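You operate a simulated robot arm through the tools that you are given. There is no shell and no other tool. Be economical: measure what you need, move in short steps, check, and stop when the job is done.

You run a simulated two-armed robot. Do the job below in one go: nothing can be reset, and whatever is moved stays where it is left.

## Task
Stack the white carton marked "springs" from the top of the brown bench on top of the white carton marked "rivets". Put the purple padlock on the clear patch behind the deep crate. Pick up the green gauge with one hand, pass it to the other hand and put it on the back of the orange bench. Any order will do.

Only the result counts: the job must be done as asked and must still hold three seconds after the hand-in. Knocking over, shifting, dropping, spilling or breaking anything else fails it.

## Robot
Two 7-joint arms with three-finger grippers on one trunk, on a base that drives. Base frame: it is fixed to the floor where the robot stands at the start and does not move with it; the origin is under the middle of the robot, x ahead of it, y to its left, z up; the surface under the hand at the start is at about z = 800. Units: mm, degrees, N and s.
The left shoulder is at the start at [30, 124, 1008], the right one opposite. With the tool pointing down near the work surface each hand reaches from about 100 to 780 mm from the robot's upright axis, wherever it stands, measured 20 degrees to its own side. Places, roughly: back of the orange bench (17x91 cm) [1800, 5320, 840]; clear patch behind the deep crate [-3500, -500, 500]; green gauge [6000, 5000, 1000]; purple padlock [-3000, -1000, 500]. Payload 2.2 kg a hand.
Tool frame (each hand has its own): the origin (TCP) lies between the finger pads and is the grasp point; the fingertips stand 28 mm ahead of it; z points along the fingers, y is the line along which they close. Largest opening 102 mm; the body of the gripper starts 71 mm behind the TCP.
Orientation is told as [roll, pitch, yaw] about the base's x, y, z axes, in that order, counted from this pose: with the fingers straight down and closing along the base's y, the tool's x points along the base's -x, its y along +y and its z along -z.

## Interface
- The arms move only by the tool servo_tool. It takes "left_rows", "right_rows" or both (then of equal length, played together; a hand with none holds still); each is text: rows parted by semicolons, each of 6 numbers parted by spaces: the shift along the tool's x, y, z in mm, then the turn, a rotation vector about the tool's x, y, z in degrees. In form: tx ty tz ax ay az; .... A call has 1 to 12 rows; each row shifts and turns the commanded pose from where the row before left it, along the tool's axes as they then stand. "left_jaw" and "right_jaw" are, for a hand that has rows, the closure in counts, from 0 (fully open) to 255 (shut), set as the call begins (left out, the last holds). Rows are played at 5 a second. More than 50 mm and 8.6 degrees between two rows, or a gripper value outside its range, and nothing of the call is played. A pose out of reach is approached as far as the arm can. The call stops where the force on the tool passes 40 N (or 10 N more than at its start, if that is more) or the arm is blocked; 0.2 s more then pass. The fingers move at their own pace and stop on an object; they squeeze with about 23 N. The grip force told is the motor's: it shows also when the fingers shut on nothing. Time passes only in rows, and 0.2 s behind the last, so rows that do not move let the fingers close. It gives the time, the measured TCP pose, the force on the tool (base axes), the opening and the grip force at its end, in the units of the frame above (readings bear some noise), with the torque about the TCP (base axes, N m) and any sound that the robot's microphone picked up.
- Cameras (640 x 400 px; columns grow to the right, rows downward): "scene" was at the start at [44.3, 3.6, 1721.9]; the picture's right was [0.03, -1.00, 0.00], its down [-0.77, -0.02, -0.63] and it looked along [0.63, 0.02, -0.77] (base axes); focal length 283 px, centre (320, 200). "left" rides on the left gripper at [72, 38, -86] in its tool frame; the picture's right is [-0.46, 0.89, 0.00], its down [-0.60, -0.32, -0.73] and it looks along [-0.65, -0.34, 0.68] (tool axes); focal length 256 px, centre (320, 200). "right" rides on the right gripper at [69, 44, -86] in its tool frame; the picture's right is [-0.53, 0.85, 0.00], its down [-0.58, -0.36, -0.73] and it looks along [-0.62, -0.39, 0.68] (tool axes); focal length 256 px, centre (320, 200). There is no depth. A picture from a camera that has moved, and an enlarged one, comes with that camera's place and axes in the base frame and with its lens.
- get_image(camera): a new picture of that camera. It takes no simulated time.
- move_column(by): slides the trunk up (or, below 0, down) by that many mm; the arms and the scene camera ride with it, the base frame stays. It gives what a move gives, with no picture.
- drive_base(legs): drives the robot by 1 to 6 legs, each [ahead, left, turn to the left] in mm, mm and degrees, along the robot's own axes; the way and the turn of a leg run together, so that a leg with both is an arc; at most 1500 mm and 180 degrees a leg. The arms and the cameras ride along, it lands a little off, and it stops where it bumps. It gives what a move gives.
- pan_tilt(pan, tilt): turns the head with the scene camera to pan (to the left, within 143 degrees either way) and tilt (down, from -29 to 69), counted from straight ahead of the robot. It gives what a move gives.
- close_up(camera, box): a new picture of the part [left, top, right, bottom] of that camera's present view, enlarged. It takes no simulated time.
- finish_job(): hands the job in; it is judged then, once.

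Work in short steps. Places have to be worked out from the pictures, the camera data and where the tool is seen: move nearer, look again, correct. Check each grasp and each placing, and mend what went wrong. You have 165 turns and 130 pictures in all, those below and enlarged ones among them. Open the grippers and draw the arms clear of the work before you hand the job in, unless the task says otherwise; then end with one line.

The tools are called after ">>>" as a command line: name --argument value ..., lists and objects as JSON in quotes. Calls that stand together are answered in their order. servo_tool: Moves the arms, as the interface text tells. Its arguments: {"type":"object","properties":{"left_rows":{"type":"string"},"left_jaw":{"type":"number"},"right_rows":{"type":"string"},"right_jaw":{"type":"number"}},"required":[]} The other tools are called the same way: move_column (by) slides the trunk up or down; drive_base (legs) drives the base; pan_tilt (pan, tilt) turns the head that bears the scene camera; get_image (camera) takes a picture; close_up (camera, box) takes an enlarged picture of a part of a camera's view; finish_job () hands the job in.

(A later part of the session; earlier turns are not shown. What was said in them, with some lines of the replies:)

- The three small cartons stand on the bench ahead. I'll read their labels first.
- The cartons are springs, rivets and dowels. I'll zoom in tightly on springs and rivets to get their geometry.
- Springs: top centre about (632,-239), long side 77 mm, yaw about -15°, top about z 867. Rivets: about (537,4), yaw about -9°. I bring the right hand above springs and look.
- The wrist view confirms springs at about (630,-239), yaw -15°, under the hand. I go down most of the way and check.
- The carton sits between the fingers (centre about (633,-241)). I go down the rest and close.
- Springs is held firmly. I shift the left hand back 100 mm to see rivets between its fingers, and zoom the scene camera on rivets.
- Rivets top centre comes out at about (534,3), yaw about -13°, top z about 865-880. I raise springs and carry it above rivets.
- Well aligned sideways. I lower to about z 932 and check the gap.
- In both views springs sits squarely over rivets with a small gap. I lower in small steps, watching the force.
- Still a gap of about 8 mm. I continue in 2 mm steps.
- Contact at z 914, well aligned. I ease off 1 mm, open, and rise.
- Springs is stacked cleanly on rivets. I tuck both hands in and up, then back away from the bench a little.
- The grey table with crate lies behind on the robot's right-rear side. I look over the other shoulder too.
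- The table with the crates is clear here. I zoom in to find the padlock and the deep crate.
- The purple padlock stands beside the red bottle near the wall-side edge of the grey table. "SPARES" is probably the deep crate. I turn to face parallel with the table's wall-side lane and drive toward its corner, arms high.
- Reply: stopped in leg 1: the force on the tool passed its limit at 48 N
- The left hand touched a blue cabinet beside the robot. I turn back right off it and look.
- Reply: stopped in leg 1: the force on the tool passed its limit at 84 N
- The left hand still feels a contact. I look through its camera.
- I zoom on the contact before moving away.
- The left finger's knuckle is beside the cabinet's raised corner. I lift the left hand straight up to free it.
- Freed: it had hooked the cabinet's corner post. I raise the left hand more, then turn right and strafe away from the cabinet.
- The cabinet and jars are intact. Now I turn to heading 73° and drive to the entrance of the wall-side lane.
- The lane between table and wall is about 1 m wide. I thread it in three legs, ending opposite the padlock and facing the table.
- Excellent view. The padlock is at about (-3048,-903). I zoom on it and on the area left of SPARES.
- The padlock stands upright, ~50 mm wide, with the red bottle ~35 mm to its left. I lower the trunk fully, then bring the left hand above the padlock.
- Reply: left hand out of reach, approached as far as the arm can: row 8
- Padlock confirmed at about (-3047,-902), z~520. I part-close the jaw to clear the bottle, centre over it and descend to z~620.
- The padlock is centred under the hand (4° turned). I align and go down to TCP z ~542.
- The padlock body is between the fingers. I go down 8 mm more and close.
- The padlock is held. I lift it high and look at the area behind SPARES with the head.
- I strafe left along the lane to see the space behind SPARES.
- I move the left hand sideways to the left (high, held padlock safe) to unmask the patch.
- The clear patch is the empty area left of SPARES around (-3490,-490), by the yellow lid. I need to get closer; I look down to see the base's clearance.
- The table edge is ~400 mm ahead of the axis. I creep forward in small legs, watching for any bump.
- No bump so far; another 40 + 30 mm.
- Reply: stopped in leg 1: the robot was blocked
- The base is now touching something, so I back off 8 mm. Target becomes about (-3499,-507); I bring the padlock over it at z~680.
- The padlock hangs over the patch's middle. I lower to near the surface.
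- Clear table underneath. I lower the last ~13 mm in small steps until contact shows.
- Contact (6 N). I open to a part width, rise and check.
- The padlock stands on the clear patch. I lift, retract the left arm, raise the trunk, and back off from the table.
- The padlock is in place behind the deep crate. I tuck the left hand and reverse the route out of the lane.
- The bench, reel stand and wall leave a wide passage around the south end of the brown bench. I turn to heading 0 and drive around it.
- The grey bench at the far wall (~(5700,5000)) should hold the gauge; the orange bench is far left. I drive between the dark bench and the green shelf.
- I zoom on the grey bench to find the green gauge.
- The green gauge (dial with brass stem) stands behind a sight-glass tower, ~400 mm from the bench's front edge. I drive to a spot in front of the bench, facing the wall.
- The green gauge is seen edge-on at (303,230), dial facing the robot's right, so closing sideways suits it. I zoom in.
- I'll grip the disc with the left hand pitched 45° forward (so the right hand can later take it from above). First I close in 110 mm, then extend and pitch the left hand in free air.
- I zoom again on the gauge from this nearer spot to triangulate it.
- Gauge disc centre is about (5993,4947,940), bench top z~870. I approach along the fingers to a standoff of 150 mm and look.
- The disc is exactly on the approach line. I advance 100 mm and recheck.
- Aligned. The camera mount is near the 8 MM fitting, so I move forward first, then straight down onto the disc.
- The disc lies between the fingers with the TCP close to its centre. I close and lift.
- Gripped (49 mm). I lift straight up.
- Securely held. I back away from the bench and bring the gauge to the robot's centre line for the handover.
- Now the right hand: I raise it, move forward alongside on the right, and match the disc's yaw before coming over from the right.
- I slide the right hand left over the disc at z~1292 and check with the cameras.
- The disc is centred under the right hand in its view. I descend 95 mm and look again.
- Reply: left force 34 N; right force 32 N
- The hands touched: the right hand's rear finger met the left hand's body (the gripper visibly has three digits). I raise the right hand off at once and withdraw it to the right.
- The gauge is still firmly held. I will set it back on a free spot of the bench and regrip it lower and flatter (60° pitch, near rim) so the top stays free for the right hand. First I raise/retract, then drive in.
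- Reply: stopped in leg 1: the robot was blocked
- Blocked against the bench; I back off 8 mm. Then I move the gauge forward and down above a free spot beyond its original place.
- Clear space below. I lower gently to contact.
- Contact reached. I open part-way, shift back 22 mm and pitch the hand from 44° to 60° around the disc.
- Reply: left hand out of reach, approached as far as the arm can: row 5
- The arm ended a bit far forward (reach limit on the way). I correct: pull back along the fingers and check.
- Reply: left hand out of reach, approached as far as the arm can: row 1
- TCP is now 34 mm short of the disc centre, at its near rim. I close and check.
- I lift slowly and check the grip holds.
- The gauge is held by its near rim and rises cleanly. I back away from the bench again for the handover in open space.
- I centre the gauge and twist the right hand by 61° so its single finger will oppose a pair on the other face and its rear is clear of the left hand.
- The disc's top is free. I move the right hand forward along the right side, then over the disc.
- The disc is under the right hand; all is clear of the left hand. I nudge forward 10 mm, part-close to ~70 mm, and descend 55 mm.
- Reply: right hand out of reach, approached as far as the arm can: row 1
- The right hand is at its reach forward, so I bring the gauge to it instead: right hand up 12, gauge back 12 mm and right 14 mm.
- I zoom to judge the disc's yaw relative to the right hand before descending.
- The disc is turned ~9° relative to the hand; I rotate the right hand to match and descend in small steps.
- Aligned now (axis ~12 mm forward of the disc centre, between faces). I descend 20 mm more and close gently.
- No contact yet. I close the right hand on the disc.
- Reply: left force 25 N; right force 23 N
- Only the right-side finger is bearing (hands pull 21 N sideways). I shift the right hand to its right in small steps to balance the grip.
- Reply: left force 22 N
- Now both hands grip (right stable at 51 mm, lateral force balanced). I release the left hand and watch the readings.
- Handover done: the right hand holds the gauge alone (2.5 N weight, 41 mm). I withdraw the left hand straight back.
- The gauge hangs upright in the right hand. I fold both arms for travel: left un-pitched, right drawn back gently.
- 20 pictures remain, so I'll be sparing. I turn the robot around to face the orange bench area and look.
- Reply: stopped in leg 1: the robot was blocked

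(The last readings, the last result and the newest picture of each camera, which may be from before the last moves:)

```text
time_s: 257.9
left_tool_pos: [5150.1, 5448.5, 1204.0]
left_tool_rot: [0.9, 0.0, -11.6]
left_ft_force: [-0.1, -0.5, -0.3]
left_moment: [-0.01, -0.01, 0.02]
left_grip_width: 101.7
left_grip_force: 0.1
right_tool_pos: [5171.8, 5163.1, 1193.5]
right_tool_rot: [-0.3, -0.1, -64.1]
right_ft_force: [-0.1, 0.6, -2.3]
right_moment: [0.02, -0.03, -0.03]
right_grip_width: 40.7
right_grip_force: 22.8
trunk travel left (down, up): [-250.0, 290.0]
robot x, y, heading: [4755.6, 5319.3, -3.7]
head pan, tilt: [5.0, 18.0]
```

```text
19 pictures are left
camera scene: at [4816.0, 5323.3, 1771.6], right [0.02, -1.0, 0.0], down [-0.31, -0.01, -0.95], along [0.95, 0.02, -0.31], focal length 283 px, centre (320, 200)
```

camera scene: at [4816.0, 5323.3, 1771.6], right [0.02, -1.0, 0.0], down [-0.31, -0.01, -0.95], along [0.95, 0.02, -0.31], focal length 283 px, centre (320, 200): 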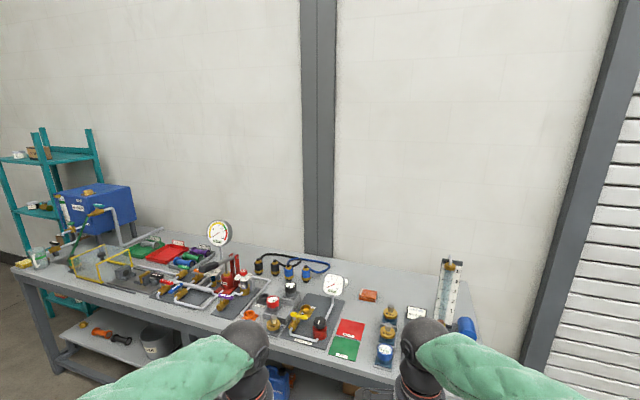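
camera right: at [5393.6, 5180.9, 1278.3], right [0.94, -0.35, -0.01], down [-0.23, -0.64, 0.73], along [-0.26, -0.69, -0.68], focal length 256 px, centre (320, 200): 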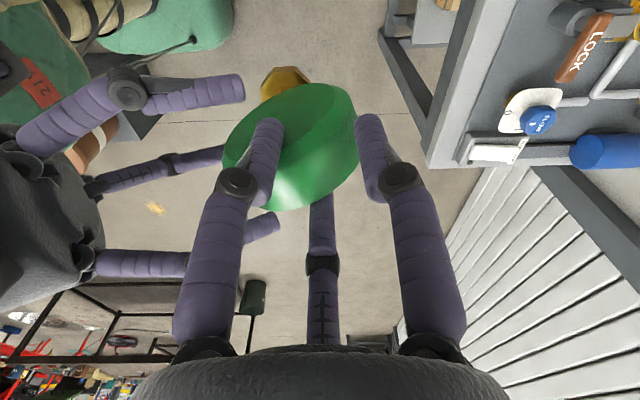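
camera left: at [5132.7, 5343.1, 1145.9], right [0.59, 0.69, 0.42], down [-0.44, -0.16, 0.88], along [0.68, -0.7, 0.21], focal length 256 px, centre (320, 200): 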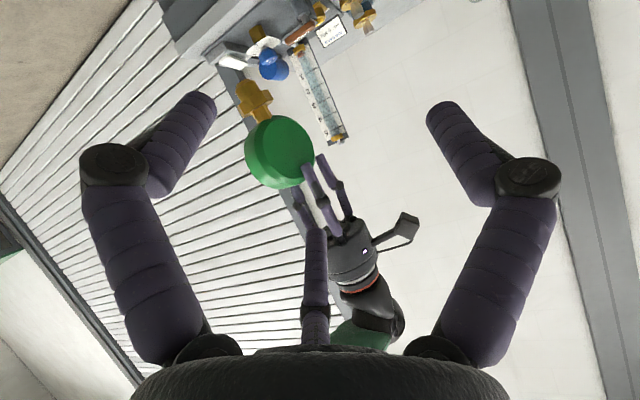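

The base was blocked while turning. I look behind at the pots' stands.

>>> pan_tilt --pan -143 --tilt 45

>>> get_image --camera "scene"

```text
time_s: 260.3
left_tool_pos: [5149.8, 5448.3, 1204.1]
left_tool_rot: [1.0, 0.0, -11.5]
left_ft_force: [0.0, -0.4, -0.6]
left_moment: [0.01, 0.01, 0.0]
left_grip_width: 101.8
left_grip_force: 0.1
right_tool_pos: [5171.6, 5164.1, 1194.1]
right_tool_rot: [-0.2, -0.1, -64.2]
right_ft_force: [-0.3, -0.6, -2.0]
right_moment: [0.02, -0.03, -0.01]
right_grip_width: 40.7
right_grip_force: 22.9
trunk travel left (down, up): [-250.0, 290.0]
robot x, y, heading: [4754.8, 5317.2, -3.8]
head pan, tilt: [-143.0, 45.0]
```

```text
18 pictures are left
camera scene: at [4654.8, 5276.5, 1729.8], right [-0.55, 0.84, 0.0], down [0.59, 0.39, -0.71], along [-0.59, -0.39, -0.71], focal length 283 px, centre (320, 200)
```

scene: 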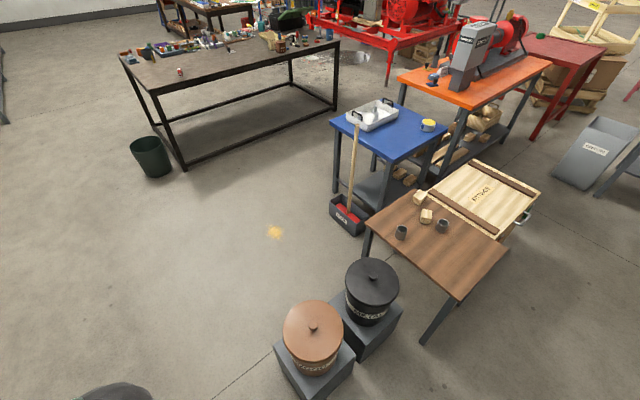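

The pots stand upright; their block is just behind the base. The orange bench's back strip runs along its north side. I drive north away from the pots, turn in open space to heading about -112°, and approach from the north.

>>> drive_base --legs '[[20, 250, 0], [-135, 680, 0], [0, 0, -108]]'

```text
time_s: 269.9
left_tool_pos: [4731.5, 5855.6, 1203.4]
left_tool_rot: [1.0, 0.0, -116.0]
left_ft_force: [-0.3, 0.6, 0.4]
left_moment: [-0.03, -0.02, 0.02]
left_grip_width: 102.0
left_grip_force: 0.1
right_tool_pos: [4450.8, 5905.6, 1194.6]
right_tool_rot: [-0.3, 0.0, -168.7]
right_ft_force: [-0.7, 0.1, -1.8]
right_moment: [-0.03, 0.04, -0.01]
right_grip_width: 40.4
right_grip_force: 22.9
trunk travel left (down, up): [-250.0, 290.0]
robot x, y, heading: [4705.8, 6268.3, -108.2]
head pan, tilt: [-143.0, 45.0]
```

I continue west with a look from the next waypoint.

>>> drive_base --legs '[[156, -1218, -4]]'

>>> pan_tilt --pan -60 --tilt 30

>>> get_image --camera "scene"

```text
time_s: 276.1
left_tool_pos: [3519.3, 6117.8, 1204.1]
left_tool_rot: [1.0, 0.1, -119.7]
left_ft_force: [0.6, 0.4, 0.0]
left_moment: [-0.01, -0.03, 0.02]
left_grip_width: 101.9
left_grip_force: 0.1
right_tool_pos: [3241.7, 6186.1, 1194.2]
right_tool_rot: [-0.4, 0.1, -172.2]
right_ft_force: [-1.1, 0.9, -1.6]
right_moment: [-0.05, 0.0, -0.01]
right_grip_width: 40.5
right_grip_force: 22.8
trunk travel left (down, up): [-250.0, 290.0]
robot x, y, heading: [3517.4, 6530.7, -111.7]
head pan, tilt: [-143.0, 45.0]
```

```text
time_s: 277.7
left_tool_pos: [3519.9, 6118.9, 1204.3]
left_tool_rot: [0.9, 0.0, -119.7]
left_ft_force: [-0.2, 0.4, 0.2]
left_moment: [0.0, 0.0, -0.03]
left_grip_width: 102.0
left_grip_force: 0.1
right_tool_pos: [3242.2, 6186.0, 1194.9]
right_tool_rot: [-0.3, -0.2, -172.3]
right_ft_force: [0.2, -0.3, -2.2]
right_moment: [-0.05, 0.03, 0.0]
right_grip_width: 40.5
right_grip_force: 22.7
trunk travel left (down, up): [-250.0, 290.0]
robot x, y, heading: [3521.4, 6536.7, -111.7]
head pan, tilt: [-60.0, 30.0]
```

```text
17 pictures are left
camera scene: at [3437.5, 6550.0, 1752.3], right [-0.14, 0.99, 0.0], down [0.5, 0.07, -0.87], along [-0.86, -0.12, -0.5], focal length 283 px, centre (320, 200)
```

scene: 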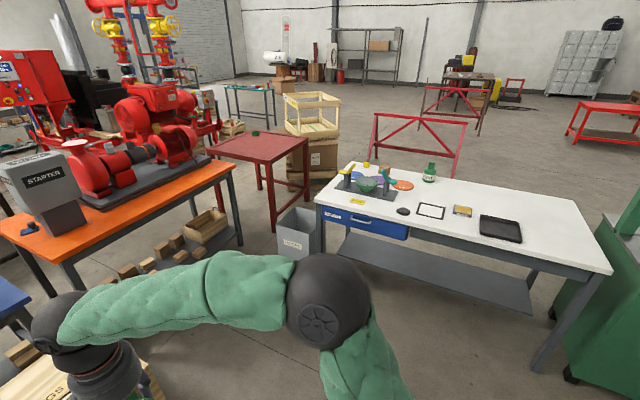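

The clear orange strip behind the machine is visible along the bench's near side. I drive in around the chest corner and white bench.

>>> drive_base --legs '[[326, -860, 0], [419, -189, 0]]'

>>> pan_tilt --pan 0 --tilt 42

>>> get_image --camera "scene"

```text
time_s: 284.9
left_tool_pos: [2281.7, 5792.9, 1204.7]
left_tool_rot: [0.9, 0.1, -119.0]
left_ft_force: [0.1, -0.9, 0.0]
left_moment: [-0.01, -0.01, 0.01]
left_grip_width: 101.8
left_grip_force: 0.0
right_tool_pos: [2001.3, 5856.0, 1194.1]
right_tool_rot: [-0.4, 0.0, -171.6]
right_ft_force: [-0.6, -0.3, -2.2]
right_moment: [-0.06, -0.02, -0.04]
right_grip_width: 40.4
right_grip_force: 23.1
trunk travel left (down, up): [-250.0, 290.0]
robot x, y, heading: [2278.0, 6211.7, -111.1]
head pan, tilt: [-60.0, 30.0]
```

```text
time_s: 286.2
left_tool_pos: [2281.8, 5792.7, 1203.7]
left_tool_rot: [0.9, 0.0, -119.0]
left_ft_force: [0.4, 0.4, 0.1]
left_moment: [-0.01, 0.01, 0.0]
left_grip_width: 102.1
left_grip_force: 0.0
right_tool_pos: [2002.5, 5856.8, 1193.8]
right_tool_rot: [-0.2, -0.1, -171.5]
right_ft_force: [-0.5, 0.7, -2.0]
right_moment: [-0.06, 0.03, -0.01]
right_grip_width: 40.4
right_grip_force: 23.1
trunk travel left (down, up): [-250.0, 290.0]
robot x, y, heading: [2274.4, 6211.8, -110.9]
head pan, tilt: [0.0, 42.0]
```

```text
16 pictures are left
camera scene: at [2252.5, 6159.5, 1734.0], right [-0.93, 0.36, 0.0], down [0.24, 0.62, -0.74], along [-0.27, -0.69, -0.67], focal length 283 px, centre (320, 200)
```

scene: 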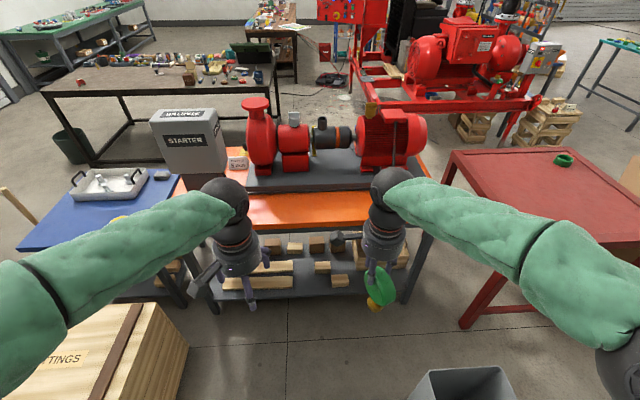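

The clear orange strip is in front. I zoom on the gauge in hand to check its attitude.

>>> close_up --camera "scene" --box '[340, 230, 420, 320]'

>>> drive_base --legs '[[330, -40, 6.6]]'

```text
4.44 times, centred on (380, 275) of scene
camera zoom: at [2252.5, 6159.5, 1734.0], right [-0.93, 0.36, 0.0], down [0.24, 0.62, -0.74], along [-0.27, -0.69, -0.67], focal length 1258 px, centre (53, -133)
```

zoom: 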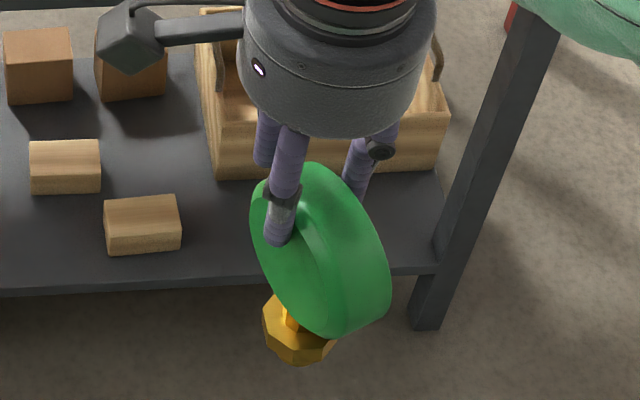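

```text
time_s: 288.4
left_tool_pos: [2185.2, 5492.3, 1205.5]
left_tool_rot: [1.0, 0.1, -112.6]
left_ft_force: [-0.4, 0.2, -0.4]
left_moment: [0.03, 0.01, 0.03]
left_grip_width: 102.1
left_grip_force: 0.2
right_tool_pos: [1901.5, 5525.5, 1193.1]
right_tool_rot: [-0.3, 0.0, -165.2]
right_ft_force: [-0.5, -0.7, -1.7]
right_moment: [-0.06, -0.03, 0.0]
right_grip_width: 40.4
right_grip_force: 22.9
trunk travel left (down, up): [-250.0, 290.0]
robot x, y, heading: [2135.3, 5907.6, -104.9]
head pan, tilt: [0.0, 42.0]
```

The gauge is upright. I move the right hand forward over the strip at about (1880,5300).

>>> servo_tool --right_rows "-14.1 37.2 0 0 0 0;-14.1 37.2 0 0 0 0;-14.1 37.2 0 0 0 0;-14.1 37.2 0 0 0 0;-14.1 37.2 0 0 0 0;-14.1 37.2 0 0 0 0;0 0 0 0 0 0"

>>> get_image --camera "scene"

```text
time_s: 290.0
left_tool_pos: [2186.4, 5493.0, 1204.4]
left_tool_rot: [1.0, -0.2, -112.7]
left_ft_force: [-0.4, 0.1, -0.7]
left_moment: [-0.01, -0.02, -0.01]
left_grip_width: 102.1
left_grip_force: 0.2
right_tool_pos: [1877.2, 5290.9, 1192.1]
right_tool_rot: [-0.2, -0.1, -165.3]
right_ft_force: [0.0, -0.4, -1.7]
right_moment: [-0.06, -0.03, 0.01]
right_grip_width: 40.3
right_grip_force: 22.8
trunk travel left (down, up): [-250.0, 290.0]
robot x, y, heading: [2135.2, 5911.3, -104.9]
head pan, tilt: [0.0, 42.0]
```

```text
14 pictures are left
camera scene: at [2118.1, 5856.6, 1734.1], right [-0.97, 0.25, 0.0], down [0.17, 0.65, -0.74], along [-0.19, -0.72, -0.67], focal length 283 px, centre (320, 200)
```

scene: 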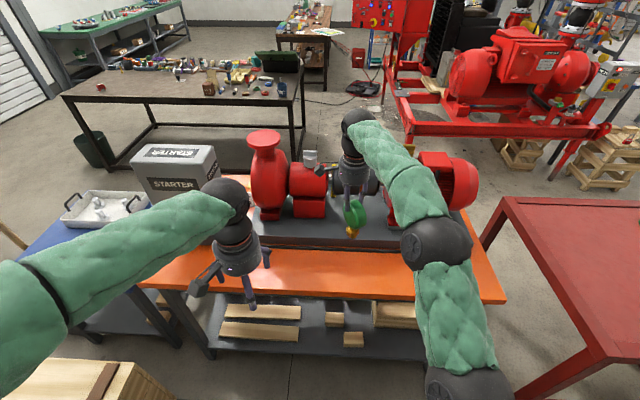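

The base will land mid-strip. I descend to z ~1030 and look.

>>> servo_tool --right_rows "0 0 40 0 0 0;0 0 40 0 0 0;0 0 40 0 0 0;0 0 40 0 0 0;0 0 0 0 0 0"

>>> close_up --camera "scene" --box '[280, 180, 440, 300]'

```text
time_s: 291.2
left_tool_pos: [2186.1, 5493.8, 1204.8]
left_tool_rot: [1.0, 0.0, -112.7]
left_ft_force: [1.0, 0.0, 0.4]
left_moment: [-0.01, 0.0, 0.0]
left_grip_width: 101.9
left_grip_force: 0.0
right_tool_pos: [1874.7, 5287.9, 1032.2]
right_tool_rot: [-0.2, 0.0, -165.2]
right_ft_force: [-0.4, -0.1, -2.0]
right_moment: [-0.08, -0.01, 0.02]
right_grip_width: 40.5
right_grip_force: 23.8
trunk travel left (down, up): [-250.0, 290.0]
robot x, y, heading: [2133.1, 5907.2, -104.6]
head pan, tilt: [0.0, 42.0]
```

```text
3.33 times, centred on (360, 240) of scene
camera zoom: at [2118.2, 5855.2, 1734.1], right [-0.97, 0.25, 0.0], down [0.17, 0.65, -0.74], along [-0.19, -0.72, -0.67], focal length 944 px, centre (187, 67)
```

zoom: 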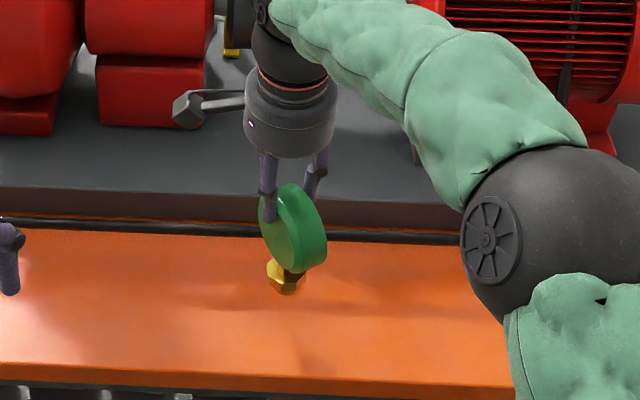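

Lined up mid-strip. I descend 45 mm, then in small steps until contact.

>>> servo_tool --right_rows "0 0 10 0 0 0;0 0 10 0 0 0;0 0 8 0 0 0;0 0 8 0 0 0;0 0 4 0 0 0;0 0 0 0 0 0"

>>> close_up --camera "scene" --box '[310, 220, 390, 280]'

```text
time_s: 292.6
left_tool_pos: [2185.4, 5491.6, 1204.1]
left_tool_rot: [1.0, 0.0, -112.6]
left_ft_force: [0.1, 0.0, 0.5]
left_moment: [0.03, 0.0, -0.01]
left_grip_width: 101.8
left_grip_force: 0.0
right_tool_pos: [1875.3, 5288.3, 993.1]
right_tool_rot: [-0.5, -0.1, -165.3]
right_ft_force: [-0.4, 0.0, -1.4]
right_moment: [-0.05, 0.02, -0.01]
right_grip_width: 40.1
right_grip_force: 22.7
trunk travel left (down, up): [-250.0, 290.0]
robot x, y, heading: [2128.5, 5902.6, -104.6]
head pan, tilt: [0.0, 42.0]
```

```text
6.67 times, centred on (350, 250) of scene
camera zoom: at [2118.0, 5854.6, 1734.0], right [-0.97, 0.25, 0.0], down [0.17, 0.65, -0.74], along [-0.19, -0.72, -0.67], focal length 1887 px, centre (120, -133)
```

zoom: 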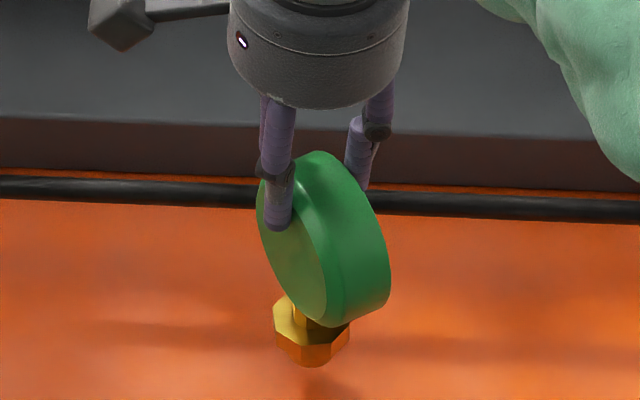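

The stem is close to its shadow. Smaller steps now.

>>> servo_tool --right_rows "0 0 3 0 0 0;0 0 3 0 0 0;0 0 2 0 0 0;0 0 0 0 0 0"

>>> servo_tool --right_rows "0 0 2 0 0 0;0 0 2 0 0 0;0 0 0 0 0 0"

```text
time_s: 293.6
left_tool_pos: [2186.1, 5493.0, 1204.2]
left_tool_rot: [0.9, 0.0, -112.8]
left_ft_force: [-0.2, -0.5, 0.8]
left_moment: [-0.01, -0.02, -0.01]
left_grip_width: 101.7
left_grip_force: 0.1
right_tool_pos: [1874.9, 5288.2, 984.5]
right_tool_rot: [-0.3, -0.1, -165.3]
right_ft_force: [0.1, 0.3, -1.8]
right_moment: [-0.09, -0.03, -0.02]
right_grip_width: 40.1
right_grip_force: 23.2
trunk travel left (down, up): [-250.0, 290.0]
robot x, y, heading: [2135.1, 5908.3, -104.8]
head pan, tilt: [0.0, 42.0]
```

```text
time_s: 294.4
left_tool_pos: [2186.7, 5492.9, 1204.6]
left_tool_rot: [1.0, 0.0, -112.7]
left_ft_force: [0.5, 0.9, -0.6]
left_moment: [0.01, 0.02, 0.02]
left_grip_width: 102.1
left_grip_force: 0.0
right_tool_pos: [1877.2, 5289.9, 981.2]
right_tool_rot: [-0.5, -0.1, -165.3]
right_ft_force: [0.2, 0.4, -1.8]
right_moment: [-0.03, 0.0, 0.05]
right_grip_width: 40.5
right_grip_force: 22.9
trunk travel left (down, up): [-250.0, 290.0]
robot x, y, heading: [2134.4, 5906.6, -105.0]
head pan, tilt: [0.0, 42.0]
```

>>> servo_tool --right_rows "0 0 2 0 0 0;0 0 2 0 0 0;0 0 0 0 0 0"

>>> servo_tool --right_rows "0 0 1.5 0 0 0;0 0 1.5 0 0 0;0 0 0 0 0 0"

```text
time_s: 295.2
left_tool_pos: [2186.5, 5493.3, 1204.0]
left_tool_rot: [1.1, -0.1, -112.7]
left_ft_force: [-0.5, 0.2, 0.3]
left_moment: [0.03, 0.01, 0.01]
left_grip_width: 102.2
left_grip_force: 0.1
right_tool_pos: [1877.8, 5290.0, 978.6]
right_tool_rot: [-0.3, -0.1, -165.4]
right_ft_force: [1.7, 0.7, 6.8]
right_moment: [0.16, -0.16, -0.02]
right_grip_width: 40.3
right_grip_force: 23.6
trunk travel left (down, up): [-250.0, 290.0]
robot x, y, heading: [2132.7, 5905.1, -104.9]
head pan, tilt: [0.0, 42.0]
```

```text
time_s: 296.0
left_tool_pos: [2186.0, 5494.7, 1205.4]
left_tool_rot: [1.0, -0.1, -112.7]
left_ft_force: [-0.6, -0.3, -0.1]
left_moment: [0.0, 0.02, -0.01]
left_grip_width: 102.0
left_grip_force: 0.1
right_tool_pos: [1877.5, 5288.1, 978.1]
right_tool_rot: [0.0, -0.3, -165.4]
right_ft_force: [-0.4, -0.1, 27.0]
right_moment: [0.63, 0.02, 0.02]
right_grip_width: 40.4
right_grip_force: 22.7
trunk travel left (down, up): [-250.0, 290.0]
robot x, y, heading: [2134.7, 5906.8, -104.9]
head pan, tilt: [0.0, 42.0]
```

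Firm contact (27 N). I ease up 2 mm and check uprightness before releasing.

>>> servo_tool --right_rows "0 0 -1.5 0 0 0;0 0 0 0 0 0"

>>> close_up --camera "scene" --box '[322, 240, 382, 280]'

>>> get_image --camera "right"

```text
time_s: 296.6
left_tool_pos: [2186.9, 5495.4, 1205.2]
left_tool_rot: [1.0, 0.0, -112.7]
left_ft_force: [-0.7, 0.0, 0.3]
left_moment: [-0.01, 0.02, -0.01]
left_grip_width: 101.9
left_grip_force: 0.0
right_tool_pos: [1877.4, 5289.8, 976.8]
right_tool_rot: [0.0, -0.3, -165.2]
right_ft_force: [-0.9, -3.9, 26.3]
right_moment: [-0.06, 0.07, 0.0]
right_grip_width: 40.4
right_grip_force: 22.8
trunk travel left (down, up): [-250.0, 290.0]
robot x, y, heading: [2132.9, 5903.9, -104.7]
head pan, tilt: [0.0, 42.0]
```

```text
10.00 times, centred on (352, 260) of scene
camera zoom: at [2119.1, 5856.8, 1734.2], right [-0.97, 0.25, 0.0], down [0.17, 0.65, -0.74], along [-0.19, -0.72, -0.67], focal length 2830 px, centre (0, -400)
```

zoom: 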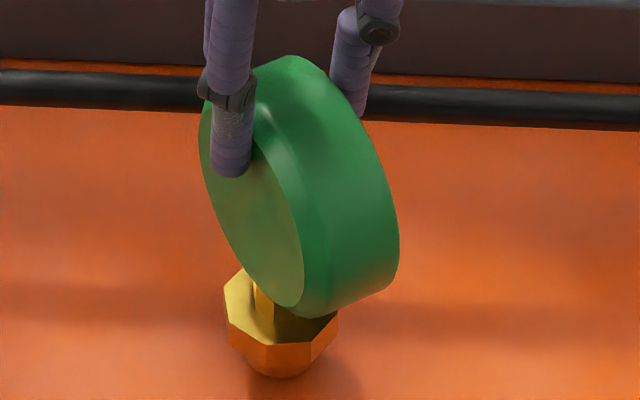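

```text
10 pictures are left
camera right: at [1955.6, 5263.2, 1063.5], right [-0.3, -0.95, 0.0], down [-0.65, 0.21, 0.73], along [-0.7, 0.22, -0.68], focal length 256 px, centre (320, 200)
```

right: 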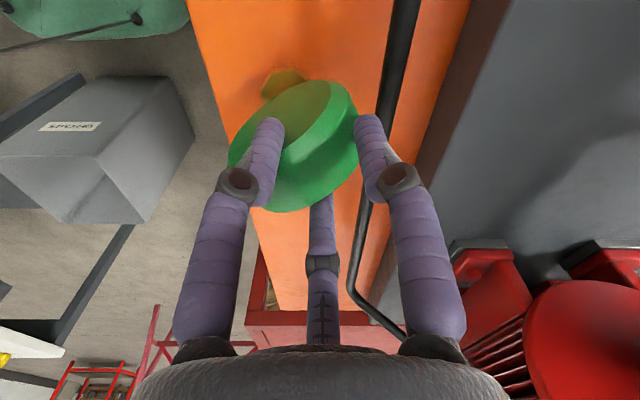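

The stem sits flat on the strip and the gauge is upright. I ease off until the load is small.

>>> servo_tool --right_rows "0 0 -1 0 0 0;0 0 -1 0 0 0;0 0 0 0 0 0"

```text
time_s: 297.4
left_tool_pos: [2186.0, 5492.9, 1203.8]
left_tool_rot: [1.0, 0.0, -112.7]
left_ft_force: [0.3, 0.4, 0.7]
left_moment: [0.0, 0.0, -0.04]
left_grip_width: 101.8
left_grip_force: 0.0
right_tool_pos: [1878.9, 5290.7, 976.6]
right_tool_rot: [-0.2, -0.1, -165.3]
right_ft_force: [-1.0, -5.7, 16.5]
right_moment: [-0.49, 0.16, 0.05]
right_grip_width: 40.5
right_grip_force: 22.8
trunk travel left (down, up): [-250.0, 290.0]
robot x, y, heading: [2134.9, 5905.8, -104.9]
head pan, tilt: [0.0, 42.0]
```

>>> servo_tool --right_rows "0 0 -1 0 0 0;0 0 0 0 0 0"

```text
time_s: 298.0
left_tool_pos: [2185.7, 5492.9, 1203.2]
left_tool_rot: [1.1, -0.1, -112.8]
left_ft_force: [0.1, -0.7, -0.7]
left_moment: [0.02, -0.01, 0.01]
left_grip_width: 102.0
left_grip_force: 0.0
right_tool_pos: [1877.4, 5291.5, 976.8]
right_tool_rot: [-0.5, -0.1, -165.3]
right_ft_force: [0.1, -2.9, 7.4]
right_moment: [-0.18, 0.04, -0.01]
right_grip_width: 40.2
right_grip_force: 22.8
trunk travel left (down, up): [-250.0, 290.0]
robot x, y, heading: [2134.0, 5908.5, -104.6]
head pan, tilt: [0.0, 42.0]
```

Load 7 N. I open the right hand.

>>> servo_tool --right_rows "0 0 0 0 0 0;0 0 0 0 0 0;0 0 0 0 0 0" --right_jaw 60

>>> get_image --camera "right"

```text
time_s: 298.8
left_tool_pos: [2186.4, 5492.7, 1204.6]
left_tool_rot: [1.1, 0.1, -112.7]
left_ft_force: [0.2, 0.0, 0.1]
left_moment: [0.02, 0.02, 0.03]
left_grip_width: 102.1
left_grip_force: 0.0
right_tool_pos: [1876.9, 5291.2, 977.9]
right_tool_rot: [-0.4, -0.1, -165.2]
right_ft_force: [0.2, -0.1, 0.7]
right_moment: [0.04, 0.01, 0.0]
right_grip_width: 78.0
right_grip_force: 0.2
trunk travel left (down, up): [-250.0, 290.0]
robot x, y, heading: [2134.8, 5904.3, -105.0]
head pan, tilt: [0.0, 42.0]
```

```text
9 pictures are left
camera right: at [1955.9, 5264.5, 1063.9], right [-0.3, -0.95, 0.0], down [-0.65, 0.2, 0.73], along [-0.7, 0.22, -0.68], focal length 256 px, centre (320, 200)
```

right: 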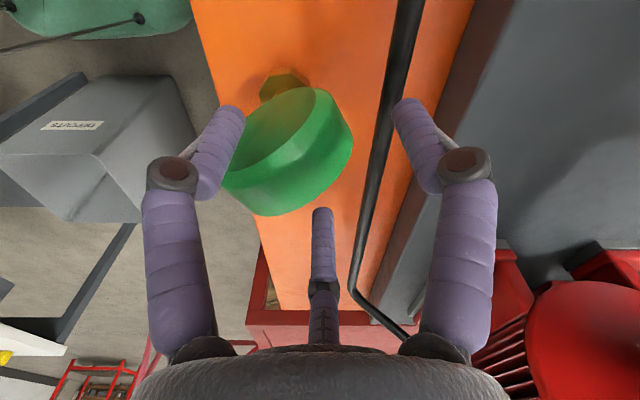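

The gauge stands free. I raise the right hand straight up and check.

>>> servo_tool --right_rows "0 0 -10 0 0 0;0 0 -15 0 0 0;0 0 -25 0 0 0;0 0 -40 0 0 0;0 0 -40 0 0 0;0 0 -40 0 0 0;0 0 -30 0 0 0;0 0 0 0 0 0"

>>> close_up --camera "scene" --box '[280, 180, 440, 300]'

```text
time_s: 300.6
left_tool_pos: [2186.5, 5492.4, 1204.9]
left_tool_rot: [1.1, 0.1, -112.7]
left_ft_force: [-0.3, -0.8, 0.4]
left_moment: [0.02, 0.02, -0.01]
left_grip_width: 102.0
left_grip_force: 0.1
right_tool_pos: [1875.8, 5286.2, 1179.3]
right_tool_rot: [-0.3, -0.1, -165.3]
right_ft_force: [-0.7, -0.5, 0.1]
right_moment: [0.03, 0.01, -0.01]
right_grip_width: 78.0
right_grip_force: 0.0
trunk travel left (down, up): [-250.0, 290.0]
robot x, y, heading: [2134.3, 5906.8, -104.9]
head pan, tilt: [0.0, 42.0]
```

```text
3.33 times, centred on (360, 240) of scene
camera zoom: at [2118.1, 5854.5, 1734.0], right [-0.97, 0.25, 0.0], down [0.17, 0.65, -0.74], along [-0.19, -0.72, -0.67], focal length 944 px, centre (187, 67)
```

zoom: 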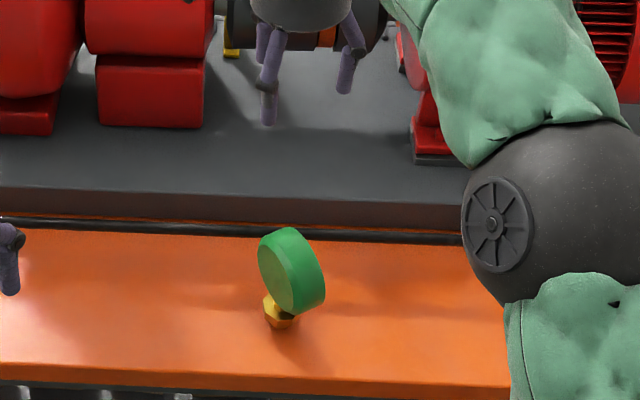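

The gauge stands upright on the back strip. I draw both arms clear and back off a little.

>>> servo_tool --right_rows "0 0 -30 0 0 0;14.1 -37.2 0 0 0 0;14.1 -37.2 0 0 0 0;14.1 -37.2 0 0 0 0;14.1 -37.2 0 0 0 0;14.1 -37.2 0 0 0 0;14.1 -37.2 0 0 0 0" --right_jaw 0

>>> drive_base --legs '[[-150, 0, 0]]'

>>> get_image --camera "scene"

```text
time_s: 302.2
left_tool_pos: [2186.5, 5493.4, 1205.5]
left_tool_rot: [1.0, -0.1, -112.7]
left_ft_force: [0.0, 0.0, 0.2]
left_moment: [-0.03, -0.03, 0.0]
left_grip_width: 102.0
left_grip_force: 0.0
right_tool_pos: [1900.5, 5529.0, 1209.1]
right_tool_rot: [-0.4, -0.2, -165.3]
right_ft_force: [0.0, 1.1, 0.0]
right_moment: [-0.04, 0.01, -0.02]
right_grip_width: 102.0
right_grip_force: 0.1
trunk travel left (down, up): [-250.0, 290.0]
robot x, y, heading: [2135.0, 5903.2, -104.8]
head pan, tilt: [0.0, 42.0]
```

```text
time_s: 303.5
left_tool_pos: [2225.8, 5639.2, 1204.9]
left_tool_rot: [1.1, -0.1, -112.7]
left_ft_force: [0.5, 0.6, 0.4]
left_moment: [-0.05, 0.01, -0.01]
left_grip_width: 101.8
left_grip_force: 0.0
right_tool_pos: [1939.8, 5672.0, 1210.8]
right_tool_rot: [-0.2, -0.2, -165.2]
right_ft_force: [0.1, 0.4, 0.3]
right_moment: [-0.05, 0.03, 0.01]
right_grip_width: 102.0
right_grip_force: 0.0
trunk travel left (down, up): [-250.0, 290.0]
robot x, y, heading: [2172.7, 6048.5, -104.6]
head pan, tilt: [0.0, 42.0]
```

```text
7 pictures are left
camera scene: at [2156.7, 6001.7, 1734.1], right [-0.97, 0.25, 0.0], down [0.17, 0.65, -0.74], along [-0.19, -0.72, -0.67], focal length 283 px, centre (320, 200)
```

scene: 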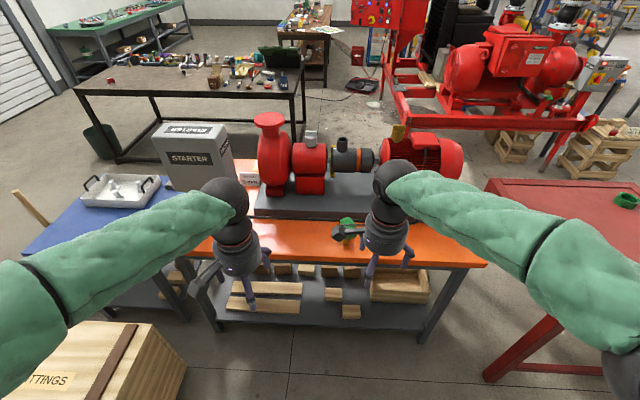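

All three items are placed, the grippers are open and the arms are clear of the work, so I hand in.

>>> finish_job

```text
The job is handed in.
```

I handed the job in with all three parts done: "springs" is stacked on "rivets", the purple padlock stands behind the deep crate ("SPARES"), and the green gauge was passed from left hand to right and stands on the back of the orange bench. Along the way the left hand hooked a corner post of the blue cabinet and the base bumped the grey table, the gauge's bench and probably a pot's block. Everything I could see afterwards was still standing, but I couldn't confirm that nothing shifted slightly.
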